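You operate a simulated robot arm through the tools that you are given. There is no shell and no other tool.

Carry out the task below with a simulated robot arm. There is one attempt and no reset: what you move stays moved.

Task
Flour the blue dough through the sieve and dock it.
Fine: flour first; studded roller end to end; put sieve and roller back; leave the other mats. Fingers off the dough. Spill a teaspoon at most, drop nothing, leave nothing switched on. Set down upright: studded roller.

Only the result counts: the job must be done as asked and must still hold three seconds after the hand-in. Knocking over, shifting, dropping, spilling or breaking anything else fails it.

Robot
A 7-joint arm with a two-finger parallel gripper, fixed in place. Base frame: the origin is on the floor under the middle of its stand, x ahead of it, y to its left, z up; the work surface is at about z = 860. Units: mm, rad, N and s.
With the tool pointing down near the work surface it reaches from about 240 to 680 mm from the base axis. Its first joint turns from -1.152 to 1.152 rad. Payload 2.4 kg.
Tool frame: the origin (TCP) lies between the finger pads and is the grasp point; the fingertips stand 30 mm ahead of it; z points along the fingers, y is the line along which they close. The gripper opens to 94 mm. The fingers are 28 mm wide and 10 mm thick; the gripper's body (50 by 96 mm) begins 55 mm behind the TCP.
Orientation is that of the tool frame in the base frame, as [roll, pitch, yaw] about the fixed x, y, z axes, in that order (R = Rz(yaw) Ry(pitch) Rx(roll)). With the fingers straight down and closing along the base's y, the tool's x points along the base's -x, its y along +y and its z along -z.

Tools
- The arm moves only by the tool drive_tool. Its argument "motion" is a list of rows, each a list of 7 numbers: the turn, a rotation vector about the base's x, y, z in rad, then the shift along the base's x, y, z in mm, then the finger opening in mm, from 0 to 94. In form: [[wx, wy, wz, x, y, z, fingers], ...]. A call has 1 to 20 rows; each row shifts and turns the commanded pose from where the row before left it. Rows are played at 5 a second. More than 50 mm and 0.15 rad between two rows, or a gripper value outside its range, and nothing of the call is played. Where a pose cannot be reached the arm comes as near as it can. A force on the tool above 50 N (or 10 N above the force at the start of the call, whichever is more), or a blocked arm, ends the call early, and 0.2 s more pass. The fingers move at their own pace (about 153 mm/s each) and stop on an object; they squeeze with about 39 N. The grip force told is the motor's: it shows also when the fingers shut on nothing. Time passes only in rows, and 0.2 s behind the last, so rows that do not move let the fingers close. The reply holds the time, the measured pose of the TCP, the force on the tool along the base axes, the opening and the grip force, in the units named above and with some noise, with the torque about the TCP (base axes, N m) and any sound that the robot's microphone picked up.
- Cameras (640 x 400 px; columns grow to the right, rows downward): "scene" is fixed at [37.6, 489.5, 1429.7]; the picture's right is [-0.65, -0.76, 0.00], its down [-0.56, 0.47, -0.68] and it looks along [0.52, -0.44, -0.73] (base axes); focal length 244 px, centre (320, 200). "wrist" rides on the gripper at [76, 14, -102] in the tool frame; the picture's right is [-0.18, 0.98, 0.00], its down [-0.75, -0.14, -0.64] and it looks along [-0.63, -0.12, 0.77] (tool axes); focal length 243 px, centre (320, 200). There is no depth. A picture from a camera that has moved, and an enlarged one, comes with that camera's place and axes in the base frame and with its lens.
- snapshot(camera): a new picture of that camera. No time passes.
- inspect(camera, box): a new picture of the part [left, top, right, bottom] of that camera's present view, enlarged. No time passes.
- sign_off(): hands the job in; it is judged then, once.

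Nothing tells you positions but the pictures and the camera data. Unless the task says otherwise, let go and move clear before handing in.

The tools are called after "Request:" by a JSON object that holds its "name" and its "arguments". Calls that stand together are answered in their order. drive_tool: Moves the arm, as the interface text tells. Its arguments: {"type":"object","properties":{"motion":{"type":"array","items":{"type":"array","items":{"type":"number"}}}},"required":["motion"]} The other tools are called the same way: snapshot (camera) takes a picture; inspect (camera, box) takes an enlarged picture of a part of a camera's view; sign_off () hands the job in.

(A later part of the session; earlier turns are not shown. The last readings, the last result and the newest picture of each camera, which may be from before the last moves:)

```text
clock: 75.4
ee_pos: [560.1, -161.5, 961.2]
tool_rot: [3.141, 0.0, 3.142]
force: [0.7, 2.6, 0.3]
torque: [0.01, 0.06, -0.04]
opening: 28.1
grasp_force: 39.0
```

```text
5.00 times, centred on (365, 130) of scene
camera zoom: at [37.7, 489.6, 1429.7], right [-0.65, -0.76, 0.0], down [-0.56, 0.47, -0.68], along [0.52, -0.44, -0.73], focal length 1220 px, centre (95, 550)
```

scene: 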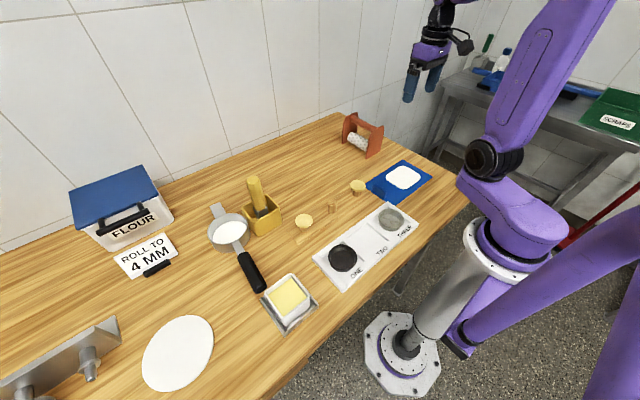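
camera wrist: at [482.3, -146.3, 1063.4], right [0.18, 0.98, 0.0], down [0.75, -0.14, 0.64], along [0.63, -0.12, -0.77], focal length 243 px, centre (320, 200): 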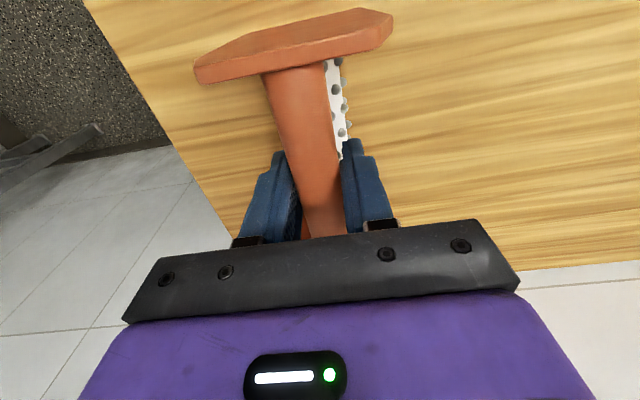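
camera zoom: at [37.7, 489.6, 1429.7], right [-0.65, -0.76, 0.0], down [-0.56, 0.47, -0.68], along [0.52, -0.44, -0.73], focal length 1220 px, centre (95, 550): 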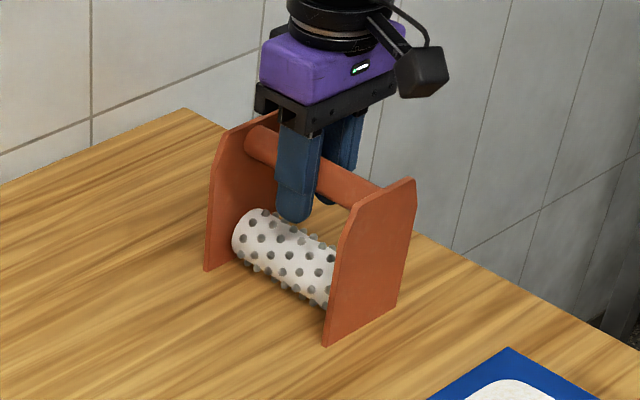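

Request:
{"name": "drive_tool", "arguments": {"motion": [[0, 0, 0, 0, 0.5, 2, 0], [0, 0, 0, 0, 0, 3, 0], [0, 0, 0, 0, 0, 5, 0], [0, 0, 0, 0, 0, 3, 0], [0, 0, 0, 0, 0, 0, 0]]}}

Request:
{"name": "inspect", "arguments": {"camera": "scene", "box": [325, 90, 405, 170]}}

Request:
{"name": "snapshot", "arguments": {"camera": "wrist"}}

```text
clock: 76.6
ee_pos: [558.5, -158.7, 972.2]
tool_rot: [3.14, 0.0, 3.141]
force: [0.3, -0.2, -5.6]
torque: [-0.03, 0.05, -0.01]
opening: 28.0
grasp_force: 39.1
```

```text
5.00 times, centred on (365, 130) of scene
camera zoom: at [37.7, 489.5, 1429.7], right [-0.65, -0.76, 0.0], down [-0.56, 0.47, -0.68], along [0.52, -0.44, -0.73], focal length 1220 px, centre (95, 550)
```

zoom: 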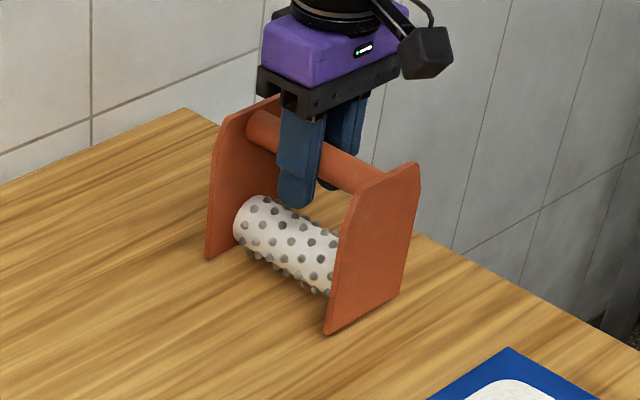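

```text
taken
camera wrist: at [481.8, -145.8, 1075.8], right [0.18, 0.98, 0.0], down [0.75, -0.14, 0.64], along [0.63, -0.12, -0.77], focal length 243 px, centre (320, 200)
```

wrist: 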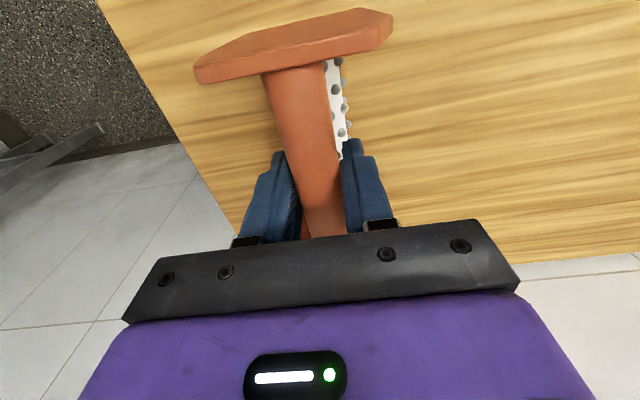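

The docker is gripped firmly and lifts cleanly (about 0.57 kg). I'll carry it over to the mat at safe height, its roller axis staying along x so it straddles the dough.

Request:
{"name": "drive_tool", "arguments": {"motion": [[0, 0, 0, 0, 0, 5, 0], [0, 0, 0, 0, 0, 12, 0], [0, 0, 0, 0, 0, 18, 0], [0, 0, 0, 0, 0, 18, 0], [0, 0, 0, 0, 0, 12, 0], [0, 0, 0, -6, 2, 5, 0], [0, 0, 0, -12, 4, 0, 0], [0, 0, 0, -18, 5, 0, 0], [0, 0, 0, -22, 6, 0, 0], [0, 0, 0, -25, 7, 0, 0], [0, 0, 0, -25, 7, 0, 0], [0, 0, 0, -25, 7, 0, 0], [0, 0, 0, -25, 7, 0, 0], [0, 0, 0, -22, 6, 0, 0], [0, 0, 0, -18, 5, 0, 0], [0, 0, 0, -14, 3, 0, 0], [0, 0, 0, -9, 2, 0, 0], [0, 0, 0, -4, 0, 0, 0], [0, 0, 0, 0, 0, 0, 0]]}}

Request:
{"name": "snapshot", "arguments": {"camera": "scene"}}

Request:
{"name": "inspect", "arguments": {"camera": "scene", "box": [345, 110, 455, 220]}}

Request:
{"name": "snapshot", "arguments": {"camera": "wrist"}}

```text
clock: 80.6
ee_pos: [333.5, -99.4, 1042.0]
tool_rot: [3.141, 0.0, -3.142]
force: [-0.2, 0.2, -5.4]
torque: [-0.04, -0.01, -0.01]
opening: 27.9
grasp_force: 38.5
```

```text
taken
```

scene: 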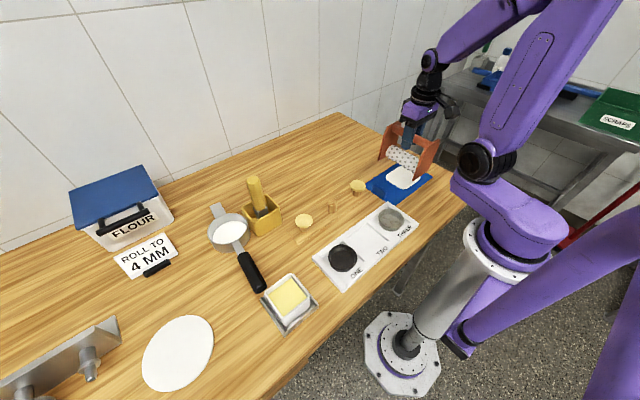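

```text
3.64 times, centred on (400, 165) of scene
camera zoom: at [37.7, 489.5, 1429.7], right [-0.65, -0.76, 0.0], down [-0.56, 0.47, -0.68], along [0.52, -0.44, -0.73], focal length 888 px, centre (29, 327)
```

zoom: 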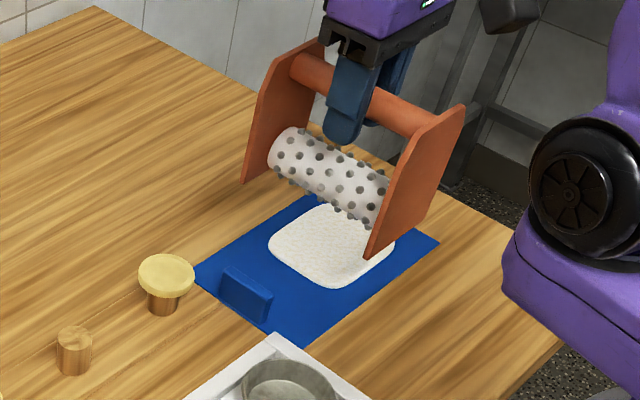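

```text
taken
camera wrist: at [256.9, -84.3, 1145.7], right [0.18, 0.98, 0.0], down [0.75, -0.14, 0.64], along [0.63, -0.12, -0.77], focal length 243 px, centre (320, 200)
```

wrist: 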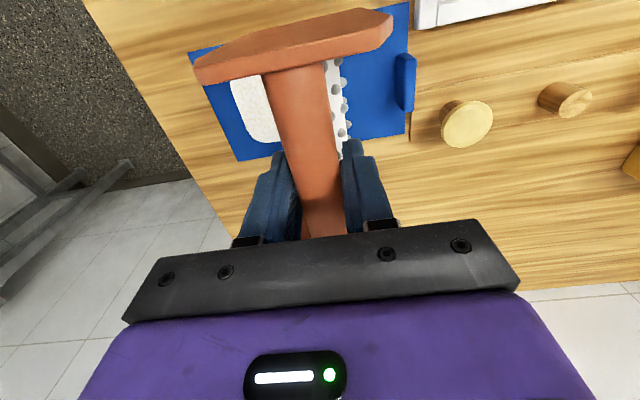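

Request:
{"name": "drive_tool", "arguments": {"motion": [[0, 0, 0, 0.5, -1, -5, 0], [0, 0, 0, 0, -1.5, -10, 0], [0, 0, 0, 0, 0, -14, 0], [0, 0, 0, 0, 0, -14, 0], [0, 0, 0, 0, 0, -10, 0], [0, 0, 0, 0, 0, -5, 0], [0, 0, 0, 0, 0, -2, 0], [0, 0, 0, 0, 0, 0, 0]]}}

Request:
{"name": "inspect", "arguments": {"camera": "scene", "box": [345, 110, 455, 220]}}

Request:
{"name": "inspect", "arguments": {"camera": "scene", "box": [375, 150, 435, 200]}}

```text
clock: 82.4
ee_pos: [334.1, -102.2, 983.3]
tool_rot: [3.14, 0.0, -3.142]
force: [-0.7, 0.3, -4.9]
torque: [0.02, 0.01, 0.01]
opening: 28.1
grasp_force: 38.6
```

```text
3.64 times, centred on (400, 165) of scene
camera zoom: at [37.7, 489.5, 1429.7], right [-0.65, -0.76, 0.0], down [-0.56, 0.47, -0.68], along [0.52, -0.44, -0.73], focal length 888 px, centre (29, 327)
```

zoom: 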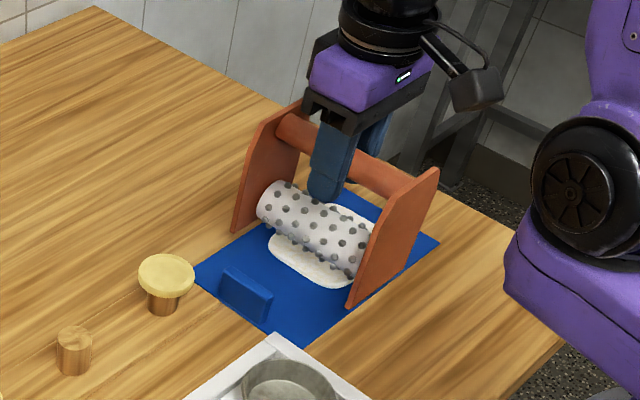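

```text
8.00 times, centred on (405, 175) of scene
camera zoom: at [37.7, 489.5, 1429.7], right [-0.65, -0.76, 0.0], down [-0.56, 0.47, -0.68], along [0.52, -0.44, -0.73], focal length 1952 px, centre (-360, 400)
```

zoom: 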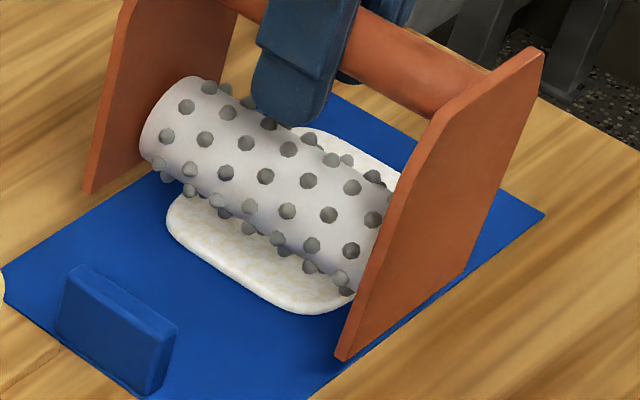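

Request:
{"name": "drive_tool", "arguments": {"motion": [[0, 0, 0, 0, 0, -3, 0], [0, 0, 0, 0, 0, -3, 0], [0, 0, 0, 0, 0, -2, 0], [0, 0, 0, 0, 0, 0, 0]]}}

Request:
{"name": "drive_tool", "arguments": {"motion": [[0, 0, 0, 0, 0, -1, 0], [0, 0, 0, 0, 0, -1, 0], [0, 0, 0, 0, 0, 0, 0]]}}

Request:
{"name": "drive_tool", "arguments": {"motion": [[0, 0, 0, 0, 0, -1, 0], [0, 0, 0, 0, 0, -1, 0], [0, 0, 0, 0, 0, 0, 0]]}}

Request:
{"name": "inspect", "arguments": {"camera": "scene", "box": [375, 150, 435, 200]}}

```text
clock: 83.4
ee_pos: [333.9, -101.8, 975.1]
tool_rot: [-3.141, 0.0, 3.141]
force: [0.3, -0.1, -5.6]
torque: [-0.01, 0.02, 0.01]
opening: 28.0
grasp_force: 38.9
```

```text
clock: 84.2
ee_pos: [333.1, -101.7, 973.9]
tool_rot: [-3.141, 0.0, -3.141]
force: [-0.4, 0.4, -5.7]
torque: [0.01, 0.02, 0.01]
opening: 28.0
grasp_force: 38.9
```

```text
clock: 85.0
ee_pos: [334.1, -102.5, 972.6]
tool_rot: [-3.141, 0.001, 3.141]
force: [0.1, 0.9, -5.8]
torque: [0.04, 0.03, 0.01]
opening: 28.0
grasp_force: 38.8
```

```text
8.00 times, centred on (405, 175) of scene
camera zoom: at [37.7, 489.5, 1429.7], right [-0.65, -0.76, 0.0], down [-0.56, 0.47, -0.68], along [0.52, -0.44, -0.73], focal length 1952 px, centre (-360, 400)
```

zoom: 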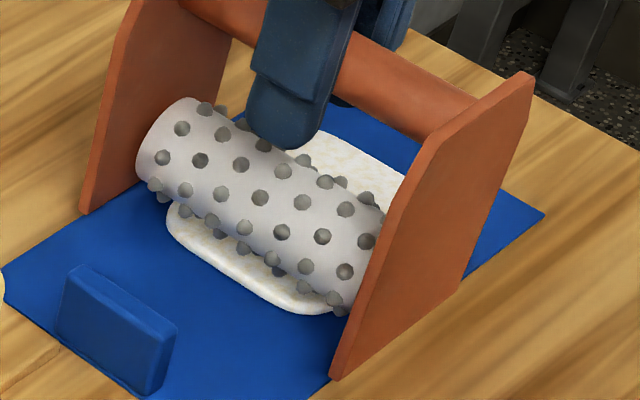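

Request:
{"name": "drive_tool", "arguments": {"motion": [[0, 0, 0, 0, 0, -1, 0], [0, 0, 0, 0, 0, 0, 0]]}}

Request:
{"name": "drive_tool", "arguments": {"motion": [[0, 0, 0, 0, 0, -1, 0], [0, 0, 0, 0, 0, 0, 0]]}}

Request:
{"name": "drive_tool", "arguments": {"motion": [[0, 0, 0, 0, 0, -1, 0], [0, 0, 0, 0, 0, 0, 0]]}}

Request:
{"name": "inspect", "arguments": {"camera": "scene", "box": [375, 150, 435, 200]}}

```text
clock: 85.6
ee_pos: [334.8, -101.7, 971.7]
tool_rot: [-3.14, 0.001, 3.14]
force: [0.8, 0.5, -6.1]
torque: [-0.01, 0.01, 0.01]
opening: 28.0
grasp_force: 39.0
```

```text
clock: 86.2
ee_pos: [333.9, -102.2, 970.8]
tool_rot: [-3.141, 0.0, 3.141]
force: [-0.2, 0.3, -6.2]
torque: [-0.02, 0.02, 0.0]
opening: 28.0
grasp_force: 39.0
```

```text
clock: 86.8
ee_pos: [333.6, -101.3, 970.1]
tool_rot: [-3.142, 0.0, -3.141]
force: [-0.4, -0.4, -5.5]
torque: [0.0, 0.03, 0.01]
opening: 28.1
grasp_force: 39.3
```

```text
8.00 times, centred on (405, 175) of scene
camera zoom: at [37.7, 489.5, 1429.7], right [-0.65, -0.76, 0.0], down [-0.56, 0.47, -0.68], along [0.52, -0.44, -0.73], focal length 1952 px, centre (-360, 400)
```

zoom: 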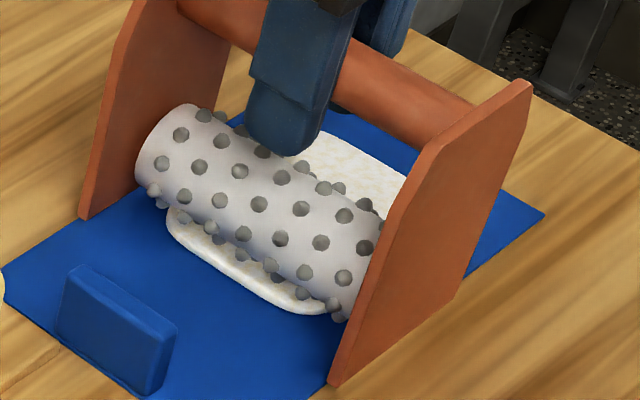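

Request:
{"name": "drive_tool", "arguments": {"motion": [[0, 0, 0, 0, 0, -1, 0], [0, 0, 0, 0, 0, 0, 0]]}}

Request:
{"name": "drive_tool", "arguments": {"motion": [[0, 0, 0, 0, 0, -1, 0], [0, 0, 0, 0, 0, 0, 0]]}}

Request:
{"name": "inspect", "arguments": {"camera": "scene", "box": [375, 150, 435, 200]}}

```text
clock: 87.4
ee_pos: [333.4, -101.3, 968.2]
tool_rot: [-3.14, 0.0, 3.141]
force: [-4.7, -1.2, 28.4]
torque: [0.02, 0.25, -0.01]
opening: 27.9
grasp_force: 39.0
```

```text
clock: 88.0
ee_pos: [335.1, -102.5, 967.6]
tool_rot: [-3.141, 0.002, 3.141]
force: [-3.1, 0.3, 29.0]
torque: [0.02, -0.15, 0.0]
opening: 28.0
grasp_force: 39.3
```

```text
8.00 times, centred on (405, 175) of scene
camera zoom: at [37.2, 489.6, 1429.7], right [-0.65, -0.76, 0.0], down [-0.56, 0.47, -0.68], along [0.52, -0.44, -0.73], focal length 1952 px, centre (-360, 400)
```

zoom: 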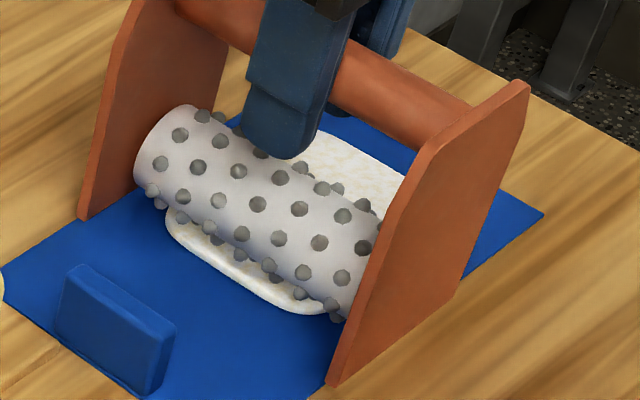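

Contact with the dough at TCP z≈968.5, quite stiff (~35 N). I'll back off a little so the press is light before rolling.

Request:
{"name": "drive_tool", "arguments": {"motion": [[0, 0, 0, 0, 0, 0.5, 0], [0, 0, 0, 0, 0, 0, 0]]}}

```text
clock: 88.6
ee_pos: [333.4, -100.7, 966.0]
tool_rot: [-3.141, 0.001, 3.141]
force: [2.7, -0.3, -2.8]
torque: [-0.01, -0.41, -0.03]
opening: 28.0
grasp_force: 39.2
```

Request:
{"name": "drive_tool", "arguments": {"motion": [[0, 0, 0, 0, 0, -0.2, 0], [0, 0, 0, 0, 0, 0, 0]]}}

Request:
{"name": "drive_tool", "arguments": {"motion": [[0, 0, 0, 0, 2, 0, 0], [0, 0, 0, 0, 3, 0, 0], [0, 0, 0, 0, 0, 0, 0]]}}

Request:
{"name": "inspect", "arguments": {"camera": "scene", "box": [375, 150, 435, 200]}}

```text
clock: 89.2
ee_pos: [335.1, -100.5, 967.3]
tool_rot: [3.141, 0.001, 3.141]
force: [2.9, -0.2, 1.9]
torque: [0.01, -0.55, 0.0]
opening: 28.2
grasp_force: 38.6
```

```text
clock: 90.0
ee_pos: [334.0, -95.7, 967.0]
tool_rot: [-3.141, -0.002, 3.141]
force: [-2.7, -0.5, 0.0]
torque: [0.01, -0.06, 0.0]
opening: 27.9
grasp_force: 39.1
```

```text
8.00 times, centred on (405, 175) of scene
camera zoom: at [37.6, 489.5, 1429.7], right [-0.65, -0.76, 0.0], down [-0.56, 0.47, -0.68], along [0.52, -0.44, -0.73], focal length 1952 px, centre (-360, 400)
```

zoom: 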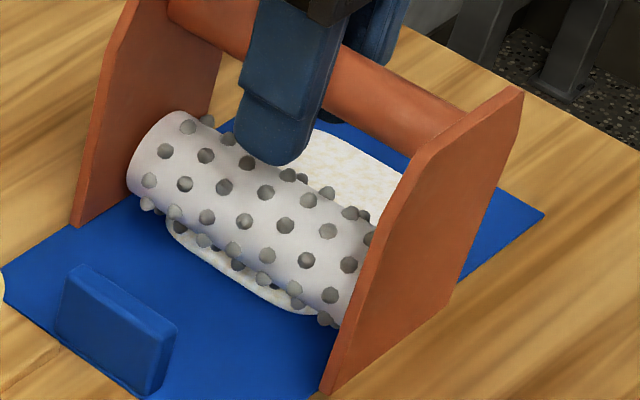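

Request:
{"name": "drive_tool", "arguments": {"motion": [[0, 0, 0, 0, 3, 0, 0], [0, 0, 0, 0, 5, 0, 0], [0, 0, 0, 0, 5, 0, 0], [0, 0, 0, 0, 4, 0, 0], [0, 0, 0, 0, 0, 0, 0]]}}

Request:
{"name": "inspect", "arguments": {"camera": "scene", "box": [375, 150, 435, 200]}}

```text
clock: 91.2
ee_pos: [332.6, -79.3, 966.9]
tool_rot: [3.141, 0.001, 3.14]
force: [-0.6, -0.7, -5.2]
torque: [-0.03, -0.02, -0.02]
opening: 28.1
grasp_force: 38.8
```

```text
8.00 times, centred on (405, 175) of scene
camera zoom: at [37.7, 489.5, 1429.7], right [-0.65, -0.76, 0.0], down [-0.56, 0.47, -0.68], along [0.52, -0.44, -0.73], focal length 1952 px, centre (-360, 400)
```

zoom: 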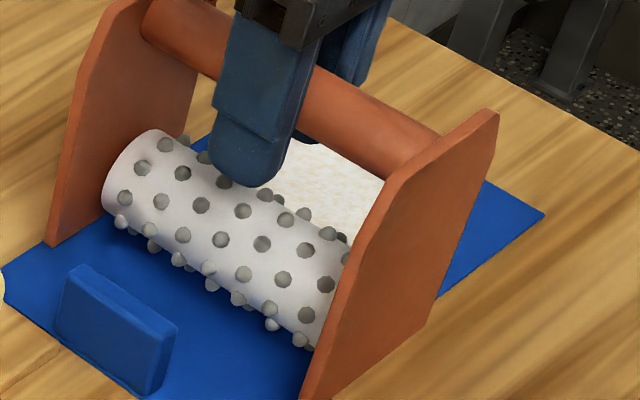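

Request:
{"name": "drive_tool", "arguments": {"motion": [[0, 0, 0, 0, -3, 0, 0], [0, 0, 0, 0, -4, 0, 0], [0, 0, 0, 0, -4, 0, 0], [0, 0, 0, 0, -4, 0, 0], [0, 0, 0, 0, -3, 0, 0]]}}

Request:
{"name": "drive_tool", "arguments": {"motion": [[0, 0, 0, 0, -3, -0.2, 0], [0, 0, 0, 0, -4, 0, 0], [0, 0, 0, 0, -4, 0, 0]]}}

Request:
{"name": "inspect", "arguments": {"camera": "scene", "box": [375, 150, 435, 200]}}

```text
clock: 92.4
ee_pos: [334.1, -96.6, 967.0]
tool_rot: [-3.14, -0.001, 3.14]
force: [1.5, 1.2, -2.7]
torque: [0.0, -0.25, 0.02]
opening: 28.0
grasp_force: 39.0
```

```text
clock: 93.2
ee_pos: [333.5, -109.0, 967.1]
tool_rot: [3.141, 0.0, 3.138]
force: [-4.5, -0.4, 21.6]
torque: [-0.01, -0.02, 0.02]
opening: 27.9
grasp_force: 39.4
```

```text
8.00 times, centred on (405, 175) of scene
camera zoom: at [37.3, 489.6, 1429.7], right [-0.65, -0.76, 0.0], down [-0.56, 0.47, -0.68], along [0.52, -0.44, -0.73], focal length 1952 px, centre (-360, 400)
```

zoom: 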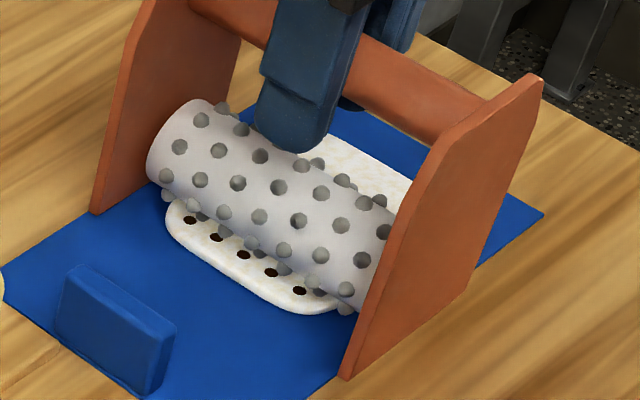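

Docking works: a first row of holes appeared behind the roller. I'll keep rolling toward -y at this pressure, checking the force.

Request:
{"name": "drive_tool", "arguments": {"motion": [[0, 0, 0, 0, -4, 0, 0], [0, 0, 0, 0, -4, 0, 0], [0, 0, 0, 0, -4, 0, 0], [0, 0, 0, 0, -4, 0, 0]]}}

Request:
{"name": "inspect", "arguments": {"camera": "scene", "box": [375, 150, 435, 200]}}

```text
clock: 94.2
ee_pos: [333.6, -125.3, 966.1]
tool_rot: [-3.141, 0.001, -3.141]
force: [3.1, -0.2, 0.4]
torque: [0.03, -0.56, 0.01]
opening: 27.6
grasp_force: 39.5
```

```text
8.00 times, centred on (405, 175) of scene
camera zoom: at [37.7, 489.5, 1429.7], right [-0.65, -0.76, 0.0], down [-0.56, 0.47, -0.68], along [0.52, -0.44, -0.73], focal length 1952 px, centre (-360, 400)
```

zoom: 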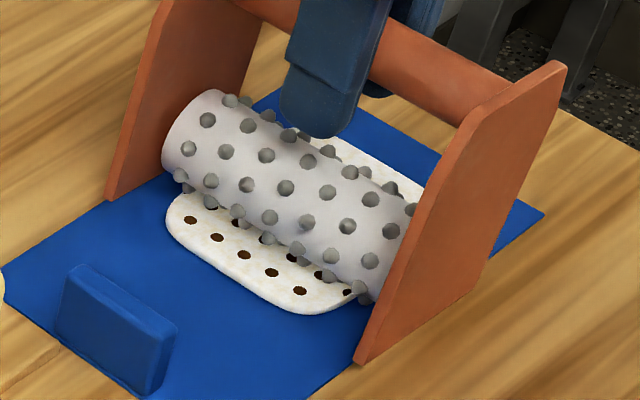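

Request:
{"name": "drive_tool", "arguments": {"motion": [[0, 0, 0, 0, -4, -0.15, 0], [0, 0, 0, 0, -4, 0, 0], [0, 0, 0, 0, -4, 0, 0], [0, 0, 0, 0, -4, 0, 0]]}}

Request:
{"name": "inspect", "arguments": {"camera": "scene", "box": [375, 150, 435, 200]}}

```text
clock: 95.2
ee_pos: [332.2, -141.4, 965.6]
tool_rot: [-3.14, -0.002, 3.14]
force: [-0.4, 0.1, -1.2]
torque: [0.01, -0.01, 0.03]
opening: 27.7
grasp_force: 39.2
```

```text
8.00 times, centred on (405, 175) of scene
camera zoom: at [37.6, 489.5, 1429.7], right [-0.65, -0.76, 0.0], down [-0.56, 0.47, -0.68], along [0.52, -0.44, -0.73], focal length 1952 px, centre (-360, 400)
```

zoom: 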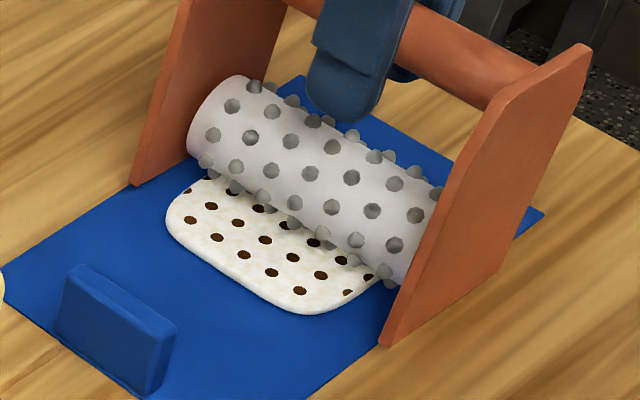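

Request:
{"name": "drive_tool", "arguments": {"motion": [[0, 0, 0, 0, -4, -0.15, 0], [0, 0, 0, 0, -4, 0, 0], [0, 0, 0, 0, -4, 0, 0], [0, 0, 0, 0, -4, 0, 0]]}}

Request:
{"name": "drive_tool", "arguments": {"motion": [[0, 0, 0, 0, -4, -0.05, 0], [0, 0, 0, 0, -4, 0, 0], [0, 0, 0, 0, -4, 0, 0], [0, 0, 0, 0, -4, 0, 0]]}}

Request:
{"name": "inspect", "arguments": {"camera": "scene", "box": [375, 150, 435, 200]}}

```text
clock: 96.2
ee_pos: [334.2, -156.7, 966.8]
tool_rot: [-3.141, 0.0, 3.141]
force: [0.9, 0.4, -5.1]
torque: [-0.05, -0.05, -0.03]
opening: 28.0
grasp_force: 38.7
```

```text
clock: 97.2
ee_pos: [333.7, -171.8, 967.1]
tool_rot: [-3.141, 0.001, -3.142]
force: [0.0, -0.5, -5.1]
torque: [-0.01, -0.04, -0.01]
opening: 27.9
grasp_force: 39.2
```

```text
8.00 times, centred on (405, 175) of scene
camera zoom: at [37.7, 489.5, 1429.7], right [-0.65, -0.76, 0.0], down [-0.56, 0.47, -0.68], along [0.52, -0.44, -0.73], focal length 1952 px, centre (-360, 400)
```

zoom: 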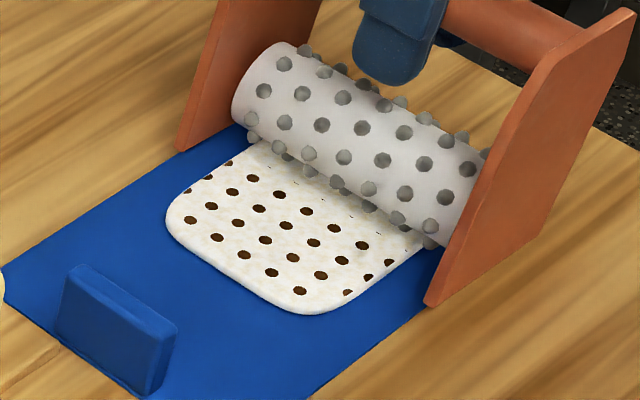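

The last stretch shows only faint marks because contact faded. I'll press down again, roll back over that part, then continue to the far end.

Request:
{"name": "drive_tool", "arguments": {"motion": [[0, 0, 0, 0, 0, -0.4, 0], [0, 0, 0, 0, 0, 0, 0]]}}

Request:
{"name": "drive_tool", "arguments": {"motion": [[0, 0, 0, 0, 0, -0.4, 0], [0, 0, 0, 0, 0, 0, 0]]}}

```text
clock: 97.8
ee_pos: [334.3, -173.2, 966.3]
tool_rot: [3.141, 0.0, 3.141]
force: [-0.3, -0.6, -6.1]
torque: [-0.03, 0.02, 0.01]
opening: 27.7
grasp_force: 39.1
```

```text
clock: 98.4
ee_pos: [333.8, -173.1, 965.5]
tool_rot: [3.141, -0.001, 3.141]
force: [-0.9, -1.1, -0.3]
torque: [0.0, -0.13, 0.03]
opening: 27.6
grasp_force: 39.4
```

Request:
{"name": "drive_tool", "arguments": {"motion": [[0, 0, 0, 0, 0, -0.2, 0], [0, 0, 0, 0, 0, 0, 0]]}}

Request:
{"name": "drive_tool", "arguments": {"motion": [[0, 0, 0, 0, 3, 0, 0], [0, 0, 0, 0, 4, 0, 0], [0, 0, 0, 0, 4, 0, 0]]}}

Request:
{"name": "drive_tool", "arguments": {"motion": [[0, 0, 0, 0, 4, 0, 0], [0, 0, 0, 0, 4, 0, 0], [0, 0, 0, 0, 4, 0, 0]]}}

Request:
{"name": "inspect", "arguments": {"camera": "scene", "box": [375, 150, 435, 200]}}

```text
clock: 99.0
ee_pos: [333.7, -173.1, 966.3]
tool_rot: [3.141, 0.001, -3.14]
force: [0.2, -0.3, 2.3]
torque: [0.01, -0.01, -0.01]
opening: 28.1
grasp_force: 39.2
```

```text
clock: 99.8
ee_pos: [334.1, -161.3, 965.3]
tool_rot: [-3.142, 0.0, -3.141]
force: [0.6, 0.4, 11.5]
torque: [0.09, 0.06, -0.05]
opening: 27.9
grasp_force: 39.2
```

```text
clock: 100.6
ee_pos: [334.7, -149.8, 965.7]
tool_rot: [3.14, -0.001, 3.141]
force: [0.2, 0.5, -1.4]
torque: [0.01, -0.21, 0.0]
opening: 28.2
grasp_force: 39.5
```

```text
8.00 times, centred on (405, 175) of scene
camera zoom: at [37.6, 489.5, 1429.7], right [-0.65, -0.76, 0.0], down [-0.56, 0.47, -0.68], along [0.52, -0.44, -0.73], focal length 1952 px, centre (-360, 400)
```

zoom: 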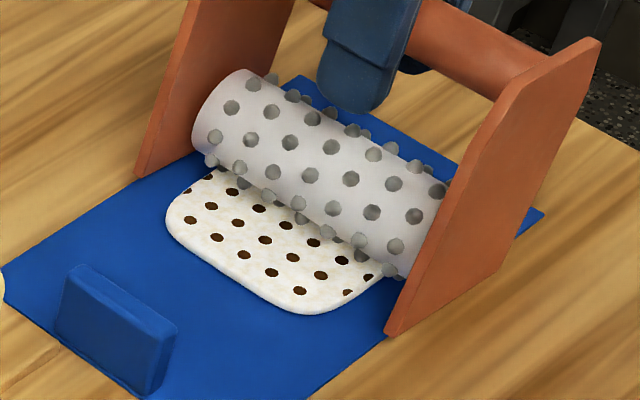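

Request:
{"name": "drive_tool", "arguments": {"motion": [[0, 0, 0, 0, 4, -0.1, 0], [0, 0, 0, 0, 4, -0.1, 0], [0, 0, 0, 0, 2, 0, 0], [0, 0, 0, 0, 0, 0, 0]]}}

Request:
{"name": "drive_tool", "arguments": {"motion": [[0, 0, 0, 0, -3, -0.1, 0], [0, 0, 0, 0, -4, -0.1, 0], [0, 0, 0, 0, -4, -0.1, 0], [0, 0, 0, 0, -4, -0.1, 0], [0, 0, 0, 0, -4, -0.1, 0]]}}

Request:
{"name": "inspect", "arguments": {"camera": "scene", "box": [375, 150, 435, 200]}}

```text
clock: 101.6
ee_pos: [334.4, -139.5, 965.8]
tool_rot: [3.141, 0.001, 3.14]
force: [0.1, -0.5, -4.8]
torque: [-0.05, -0.01, 0.01]
opening: 28.4
grasp_force: 38.7
```

```text
clock: 102.8
ee_pos: [334.5, -159.7, 965.5]
tool_rot: [-3.141, 0.002, 3.14]
force: [1.8, -0.1, -3.9]
torque: [-0.05, -0.03, 0.01]
opening: 28.2
grasp_force: 39.1
```

```text
8.00 times, centred on (405, 175) of scene
camera zoom: at [37.7, 489.5, 1429.7], right [-0.65, -0.76, 0.0], down [-0.56, 0.47, -0.68], along [0.52, -0.44, -0.73], focal length 1952 px, centre (-360, 400)
```

zoom: 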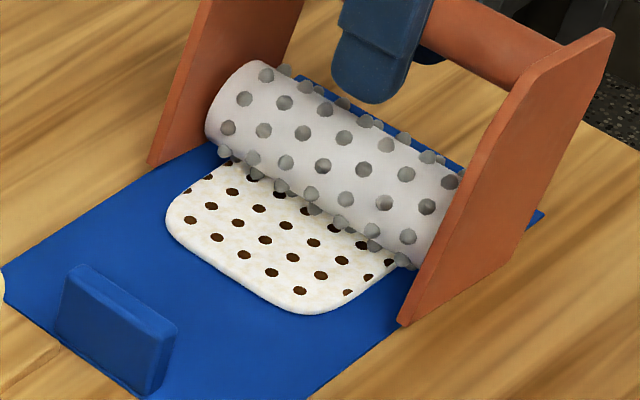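

Request:
{"name": "drive_tool", "arguments": {"motion": [[0, 0, 0, 0, -3, -0.2, 0], [0, 0, 0, 0, -3, -0.2, 0], [0, 0, 0, 0, -3, -0.1, 0], [0, 0, 0, 0, -3, -0.1, 0]]}}

Request:
{"name": "inspect", "arguments": {"camera": "scene", "box": [375, 150, 435, 200]}}

```text
clock: 103.8
ee_pos: [333.6, -170.0, 964.3]
tool_rot: [-3.141, -0.001, 3.142]
force: [-5.0, 5.0, 15.0]
torque: [0.14, -0.88, 0.3]
opening: 27.8
grasp_force: 39.0
```

```text
8.00 times, centred on (405, 175) of scene
camera zoom: at [37.3, 489.8, 1429.6], right [-0.65, -0.76, 0.0], down [-0.56, 0.47, -0.68], along [0.52, -0.44, -0.73], focal length 1952 px, centre (-360, 400)
```

zoom: 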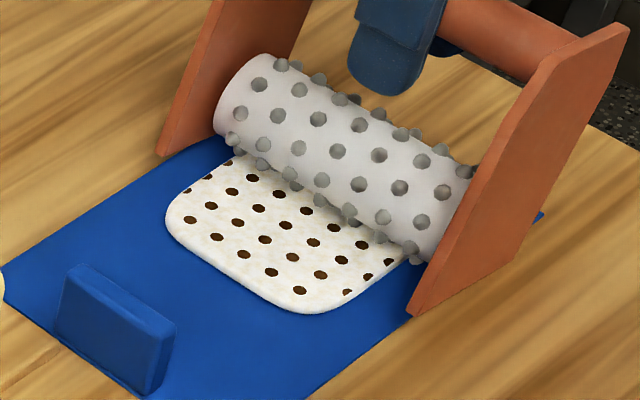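

Request:
{"name": "drive_tool", "arguments": {"motion": [[0, 0, 0, 0, -3, 0, 0], [0, 0, 0, 0, -3, 0, 0], [0, 0, 0, 0, -3, 0, 0], [0, 0, 0, 0, -3, 0, 0]]}}

Request:
{"name": "inspect", "arguments": {"camera": "scene", "box": [375, 140, 445, 200]}}

```text
clock: 104.8
ee_pos: [334.3, -181.2, 963.4]
tool_rot: [3.141, 0.0, 3.141]
force: [-2.7, 4.6, 6.8]
torque: [0.3, -0.47, 0.27]
opening: 28.3
grasp_force: 38.8
```

```text
6.67 times, centred on (410, 170) of scene
camera zoom: at [37.5, 489.7, 1429.6], right [-0.65, -0.76, 0.0], down [-0.56, 0.47, -0.68], along [0.52, -0.44, -0.73], focal length 1627 px, centre (-280, 400)
```

zoom: 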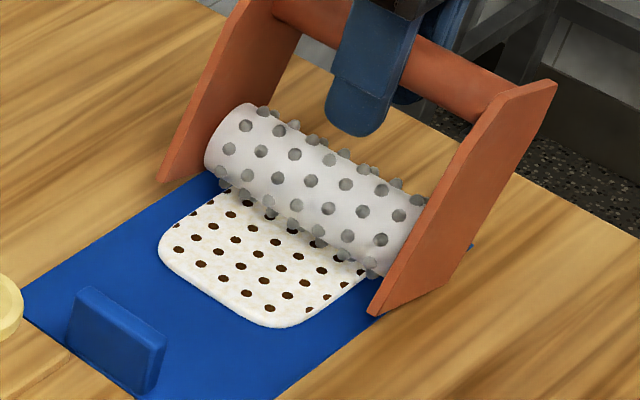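

The docker frame has swung back about its handle bar while rolling (bottom lagging toward +y). I'll lift off the dough and measure the tilt.

Request:
{"name": "drive_tool", "arguments": {"motion": [[0, 0, 0, 0, 0, 3, 0], [0, 0, 0, 0, 0, 6, 0], [0, 0, 0, 0, 0, 8, 0], [0, 0, 0, 0, 0, 6, 0], [0, 0, 0, 0, 0, 3, 0], [0, 0, 0, 0, 0, 0, 0]]}}

Request:
{"name": "inspect", "arguments": {"camera": "scene", "box": [375, 120, 455, 200]}}

Request:
{"name": "snapshot", "arguments": {"camera": "wrist"}}

Request:
{"name": "snapshot", "arguments": {"camera": "scene"}}

```text
clock: 106.2
ee_pos: [335.6, -181.8, 990.3]
tool_rot: [3.141, -0.001, 3.141]
force: [-0.7, -0.7, -6.1]
torque: [-0.12, 0.02, -0.01]
opening: 28.0
grasp_force: 38.6
```

```text
5.00 times, centred on (415, 160) of scene
camera zoom: at [37.7, 489.5, 1429.7], right [-0.65, -0.76, 0.0], down [-0.56, 0.47, -0.68], along [0.52, -0.44, -0.73], focal length 1220 px, centre (-155, 400)
```

zoom: 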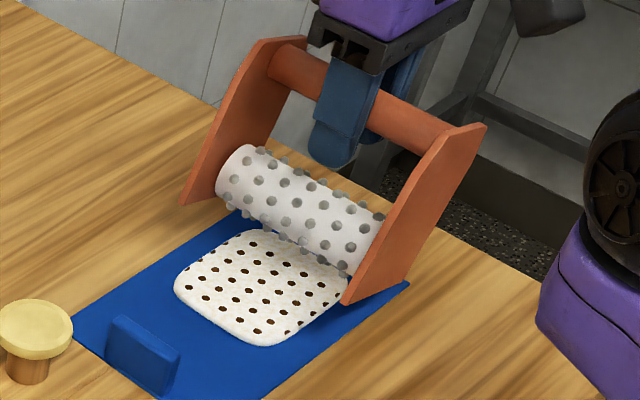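

```text
taken
camera wrist: at [258.3, -168.1, 1092.9], right [0.18, 0.98, 0.0], down [0.75, -0.14, 0.64], along [0.63, -0.12, -0.77], focal length 243 px, centre (320, 200)
```

wrist: 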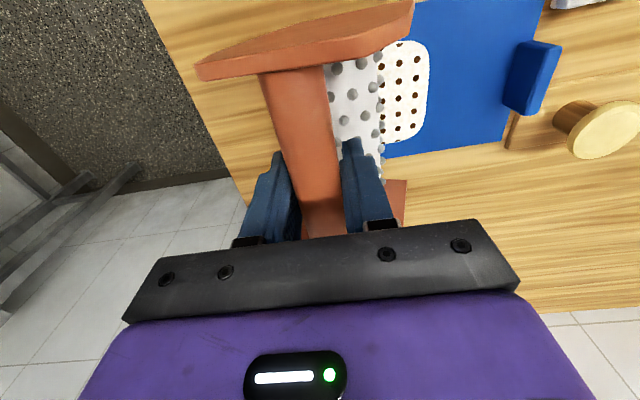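

```text
taken
```

scene: 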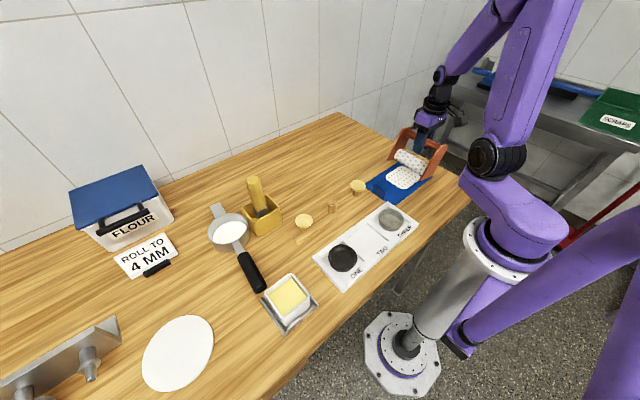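

The frame hangs about 20° back in the grip. I'll rotate the tool about x by the same amount so the docker is upright again.

Request:
{"name": "drive_tool", "arguments": {"motion": [[-0.05, 0, 0, 0, 0, 3, 0], [-0.09, 0, 0, 0, 0, 4, 0], [-0.09, 0, 0, 0, 0, 3, 0], [-0.09, 0, 0, 0, 0, 0, 0], [-0.04, 0, 0, 0, 0, 0, 0], [0, 0, 0, 0, 0, 0, 0]]}}

Request:
{"name": "inspect", "arguments": {"camera": "scene", "box": [375, 110, 455, 200]}}

Request:
{"name": "snapshot", "arguments": {"camera": "wrist"}}

```text
clock: 107.6
ee_pos: [334.5, -182.2, 1001.5]
tool_rot: [-2.781, 0.0, 3.139]
force: [0.3, -0.5, -5.4]
torque: [0.01, -0.02, -0.01]
opening: 28.0
grasp_force: 39.5
```

```text
4.44 times, centred on (415, 155) of scene
camera zoom: at [37.7, 489.5, 1429.7], right [-0.65, -0.76, 0.0], down [-0.56, 0.47, -0.68], along [0.52, -0.44, -0.73], focal length 1085 px, centre (-102, 400)
```

zoom: 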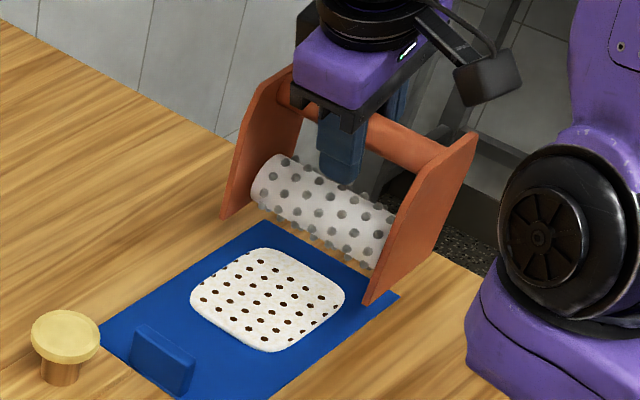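

```text
taken
camera wrist: at [257.3, -132.7, 1091.5], right [0.18, 0.92, -0.35], down [0.75, 0.09, 0.65], along [0.63, -0.38, -0.68], focal length 243 px, centre (320, 200)
```

wrist: 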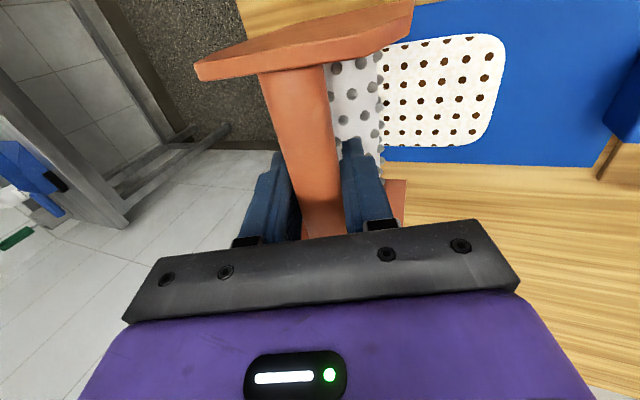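

Request:
{"name": "inspect", "arguments": {"camera": "scene", "box": [380, 160, 430, 195]}}

Request:
{"name": "inspect", "arguments": {"camera": "scene", "box": [395, 115, 445, 185]}}

Request:
{"name": "inspect", "arguments": {"camera": "wrist", "box": [370, 20, 530, 160]}}

```text
11.43 times, centred on (405, 178) of scene
camera zoom: at [37.7, 489.5, 1429.7], right [-0.65, -0.76, 0.0], down [-0.56, 0.47, -0.68], along [0.52, -0.44, -0.73], focal length 2789 px, centre (-651, 457)
```

zoom: 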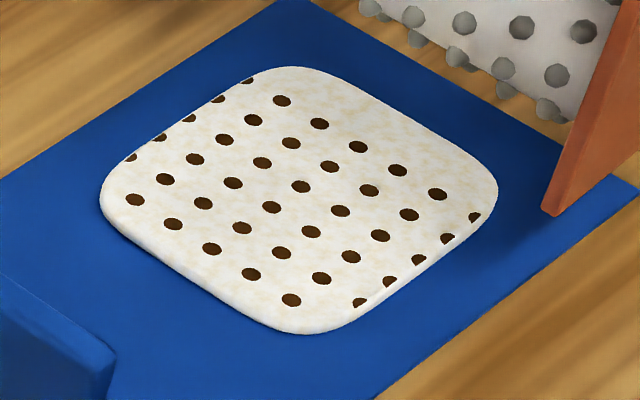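

```text
5.71 times, centred on (420, 150) of scene
camera zoom: at [37.7, 489.5, 1429.7], right [-0.65, -0.76, 0.0], down [-0.56, 0.47, -0.68], along [0.52, -0.44, -0.73], focal length 1395 px, centre (-251, 486)
```

zoom: 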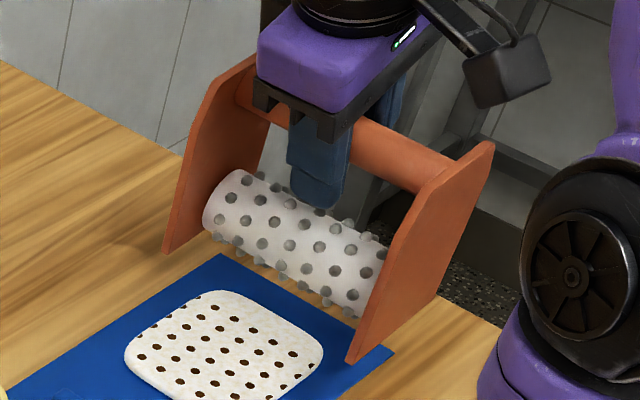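

```text
2.86 times, centred on (450, 90) of wrist
camera zoom: at [257.3, -132.7, 1091.5], right [0.18, 0.92, -0.35], down [0.75, 0.09, 0.65], along [0.63, -0.38, -0.68], focal length 693 px, centre (-51, 514)
```

zoom: 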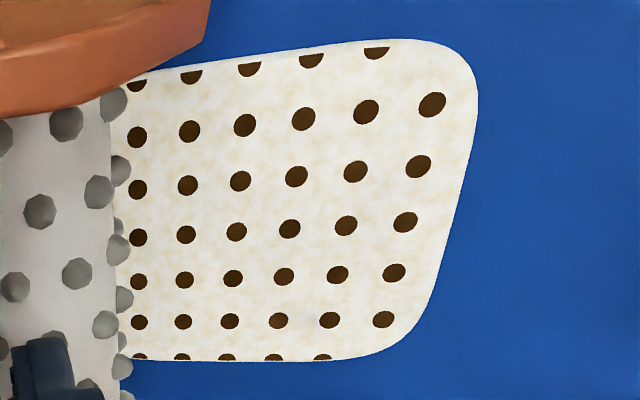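

The rows of holes run from y≈-99 to -170; only the last ~25 mm at the -y end is still undocked. With the docker upright again, I'll lower it over y≈-170 and roll off the far end with light pressure.

Request:
{"name": "drive_tool", "arguments": {"motion": [[0, 0, 0, 0, 4, -3, 0], [0, 0, 0, 0, 5, -7, 0], [0, 0, 0, 0, 3, -9, 0], [0, 0, 0, 0, 0, -7, 0], [0, 0, 0, 0, 0, -4, 0], [0, 0, 0, 0, 0, -2, 0], [0, 0, 0, 0, 0, 0, 0]]}}

Request:
{"name": "inspect", "arguments": {"camera": "scene", "box": [375, 130, 445, 200]}}

```text
clock: 109.2
ee_pos: [334.8, -171.2, 966.9]
tool_rot: [-2.78, -0.001, 3.142]
force: [-0.3, 0.5, -5.1]
torque: [-0.01, -0.01, -0.01]
opening: 27.9
grasp_force: 38.7
```

```text
5.71 times, centred on (410, 165) of scene
camera zoom: at [37.7, 489.5, 1429.7], right [-0.65, -0.76, 0.0], down [-0.56, 0.47, -0.68], along [0.52, -0.44, -0.73], focal length 1395 px, centre (-194, 400)
```

zoom: 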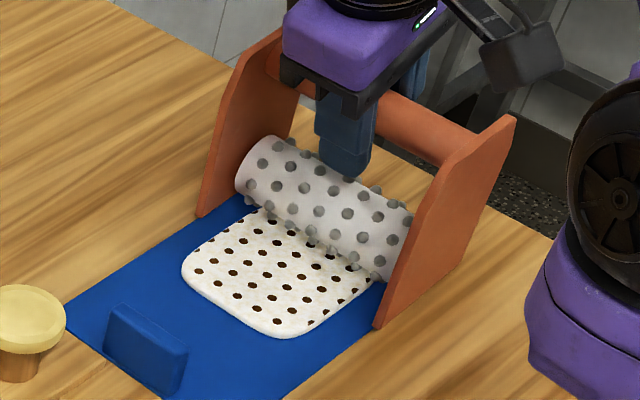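

Request:
{"name": "drive_tool", "arguments": {"motion": [[0, 0, 0, 0, 0, -1, 0], [0, 0, 0, 0, 0, 0, 0]]}}

Request:
{"name": "drive_tool", "arguments": {"motion": [[0, 0, 0, 0, 0, -0.6, 0], [0, 0, 0, 0, 0, 0, 0]]}}

Request:
{"name": "drive_tool", "arguments": {"motion": [[0, 0, 0, 0, 0, -0.6, 0], [0, 0, 0, 0, 0, 0, 0]]}}

```text
clock: 109.8
ee_pos: [335.4, -169.9, 968.0]
tool_rot: [-2.781, 0.0, 3.141]
force: [-0.3, 0.5, -6.1]
torque: [0.03, -0.02, 0.0]
opening: 27.7
grasp_force: 38.9
```

```text
clock: 110.4
ee_pos: [333.4, -171.0, 967.9]
tool_rot: [-2.781, 0.002, -3.141]
force: [-0.6, -0.2, -4.7]
torque: [0.0, 0.03, 0.02]
opening: 27.9
grasp_force: 38.6
```

```text
clock: 111.0
ee_pos: [334.5, -170.7, 966.8]
tool_rot: [-2.78, -0.001, -3.14]
force: [1.2, 0.3, -5.3]
torque: [0.03, 0.0, -0.02]
opening: 27.8
grasp_force: 39.0
```

Request:
{"name": "drive_tool", "arguments": {"motion": [[0, 0, 0, 0, 0, -0.6, 0], [0, 0, 0, 0, 0, 0, 0]]}}

Request:
{"name": "drive_tool", "arguments": {"motion": [[0, 0, 0, 0, 0, -0.6, 0], [0, 0, 0, 0, 0, 0, 0]]}}

Request:
{"name": "drive_tool", "arguments": {"motion": [[0, 0, 0, 0, 0, -0.6, 0], [0, 0, 0, 0, 0, 0, 0]]}}

```text
clock: 111.6
ee_pos: [333.4, -171.6, 966.3]
tool_rot: [-2.781, 0.0, -3.141]
force: [-0.3, -0.4, -5.3]
torque: [0.04, 0.02, -0.01]
opening: 27.8
grasp_force: 38.7
```

```text
clock: 112.2
ee_pos: [332.6, -170.6, 964.7]
tool_rot: [-2.782, 0.001, 3.141]
force: [-0.2, 0.5, -6.2]
torque: [-0.05, 0.01, 0.0]
opening: 27.9
grasp_force: 39.2
```

```text
clock: 112.8
ee_pos: [333.4, -171.3, 965.3]
tool_rot: [-2.783, -0.001, 3.141]
force: [0.4, -0.3, -5.7]
torque: [0.03, 0.0, 0.0]
opening: 28.0
grasp_force: 39.0
```

Request:
{"name": "drive_tool", "arguments": {"motion": [[0, 0, 0, 0, 0, -0.6, 0], [0, 0, 0, 0, 0, 0, 0]]}}

Request:
{"name": "drive_tool", "arguments": {"motion": [[0, 0, 0, 0, 0, -0.6, 0], [0, 0, 0, 0, 0, 0, 0]]}}

Request:
{"name": "inspect", "arguments": {"camera": "scene", "box": [380, 140, 440, 195]}}

```text
clock: 113.4
ee_pos: [333.7, -173.4, 964.1]
tool_rot: [-2.78, 0.001, 3.141]
force: [-0.6, 0.6, 15.1]
torque: [-0.08, 0.9, -0.03]
opening: 27.9
grasp_force: 39.3
```

```text
clock: 114.0
ee_pos: [333.2, -171.3, 963.5]
tool_rot: [-2.783, 0.002, -3.141]
force: [1.8, 0.1, 8.3]
torque: [-0.05, 0.37, 0.02]
opening: 27.9
grasp_force: 39.1
```

```text
7.27 times, centred on (410, 168) of scene
camera zoom: at [37.6, 489.6, 1429.7], right [-0.65, -0.76, 0.0], down [-0.56, 0.47, -0.68], along [0.52, -0.44, -0.73], focal length 1775 px, centre (-334, 436)
```

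zoom: 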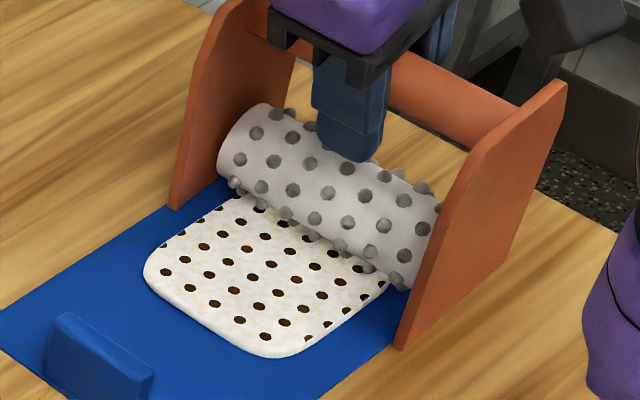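

Request:
{"name": "drive_tool", "arguments": {"motion": [[0, 0, 0, 0, -3, 0, 0], [0, 0, 0, 0, -3, 0, 0], [0, 0, 0, 0, -3, 0, 0], [0, 0, 0, 0, -3, 0, 0]]}}

Request:
{"name": "inspect", "arguments": {"camera": "scene", "box": [380, 140, 440, 195]}}

```text
clock: 115.0
ee_pos: [333.5, -182.3, 963.1]
tool_rot: [-2.783, 0.002, -3.141]
force: [4.0, 0.0, 3.2]
torque: [-0.01, -0.04, 0.04]
opening: 27.9
grasp_force: 39.7
```

```text
7.27 times, centred on (410, 168) of scene
camera zoom: at [37.7, 489.6, 1429.7], right [-0.65, -0.76, 0.0], down [-0.56, 0.47, -0.68], along [0.52, -0.44, -0.73], focal length 1775 px, centre (-334, 436)
```

zoom: 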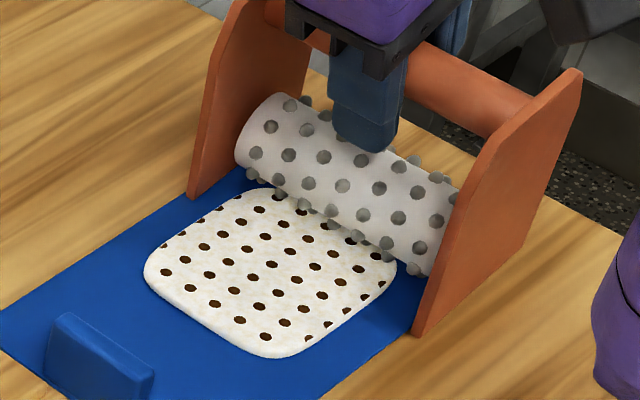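

Request:
{"name": "drive_tool", "arguments": {"motion": [[0, 0, 0, 0, -3, -0.05, 0], [0, 0, 0, 0, -3, 0, 0], [0, 0, 0, 0, -3, 0, 0], [0, 0, 0, 0, -3, 0, 0]]}}

Request:
{"name": "drive_tool", "arguments": {"motion": [[0, 0, 0, 0, -3, 0, 0], [0, 0, 0, 0, -3, 0, 0], [0, 0, 0, 0, -4, 0, 0], [0, 0, 0, 0, -4, 0, 0]]}}

Request:
{"name": "inspect", "arguments": {"camera": "scene", "box": [380, 140, 440, 195]}}

```text
clock: 116.0
ee_pos: [332.7, -194.4, 963.0]
tool_rot: [-2.783, 0.0, 3.139]
force: [0.2, -0.3, -5.1]
torque: [0.0, 0.03, -0.03]
opening: 27.6
grasp_force: 38.9
```

```text
clock: 117.0
ee_pos: [332.1, -208.4, 962.5]
tool_rot: [-2.782, 0.002, -3.141]
force: [0.0, -0.3, -5.5]
torque: [0.02, -0.01, 0.01]
opening: 28.2
grasp_force: 39.1
```

```text
7.27 times, centred on (410, 168) of scene
camera zoom: at [37.7, 489.5, 1429.7], right [-0.65, -0.76, 0.0], down [-0.56, 0.47, -0.68], along [0.52, -0.44, -0.73], focal length 1775 px, centre (-334, 436)
```

zoom: 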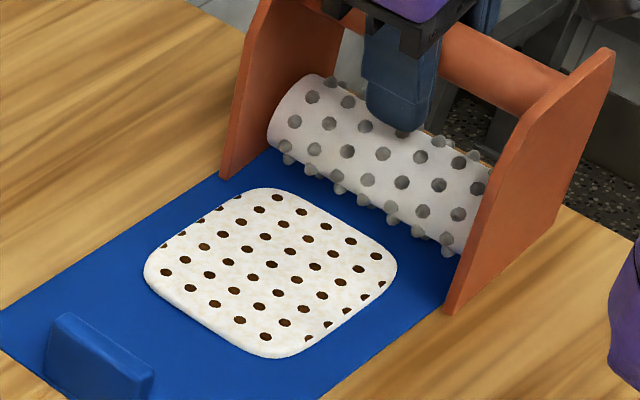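

Request:
{"name": "inspect", "arguments": {"camera": "scene", "box": [380, 160, 425, 192]}}

Request:
{"name": "inspect", "arguments": {"camera": "wrist", "box": [360, 0, 640, 180]}}

```text
12.50 times, centred on (402, 176) of scene
camera zoom: at [37.7, 489.5, 1429.7], right [-0.65, -0.76, 0.0], down [-0.56, 0.47, -0.68], along [0.52, -0.44, -0.73], focal length 3051 px, centre (-711, 500)
```

zoom: 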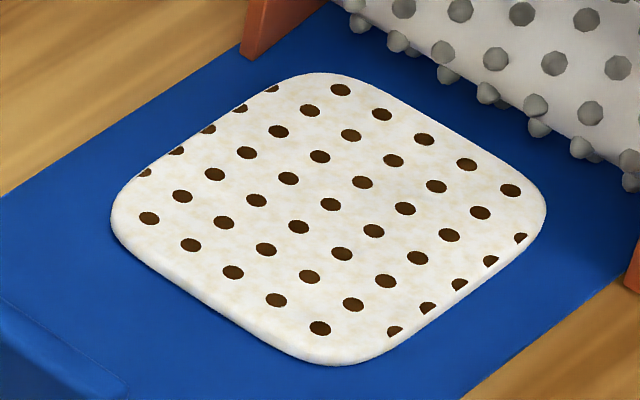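

```text
2.22 times, centred on (500, 90) of wrist
camera zoom: at [256.6, -158.5, 1053.4], right [0.18, 0.92, -0.35], down [0.75, 0.09, 0.65], along [0.63, -0.38, -0.68], focal length 539 px, centre (-80, 444)
```

zoom: 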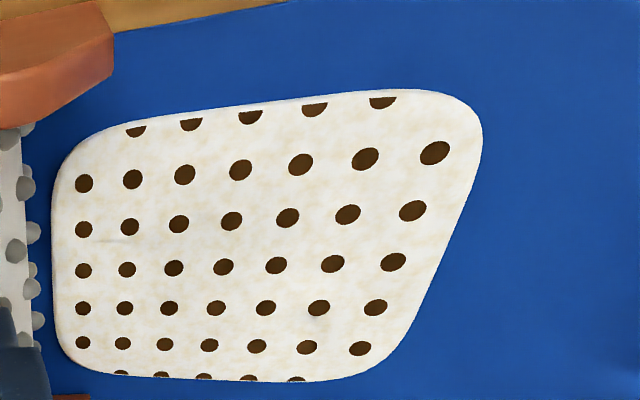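

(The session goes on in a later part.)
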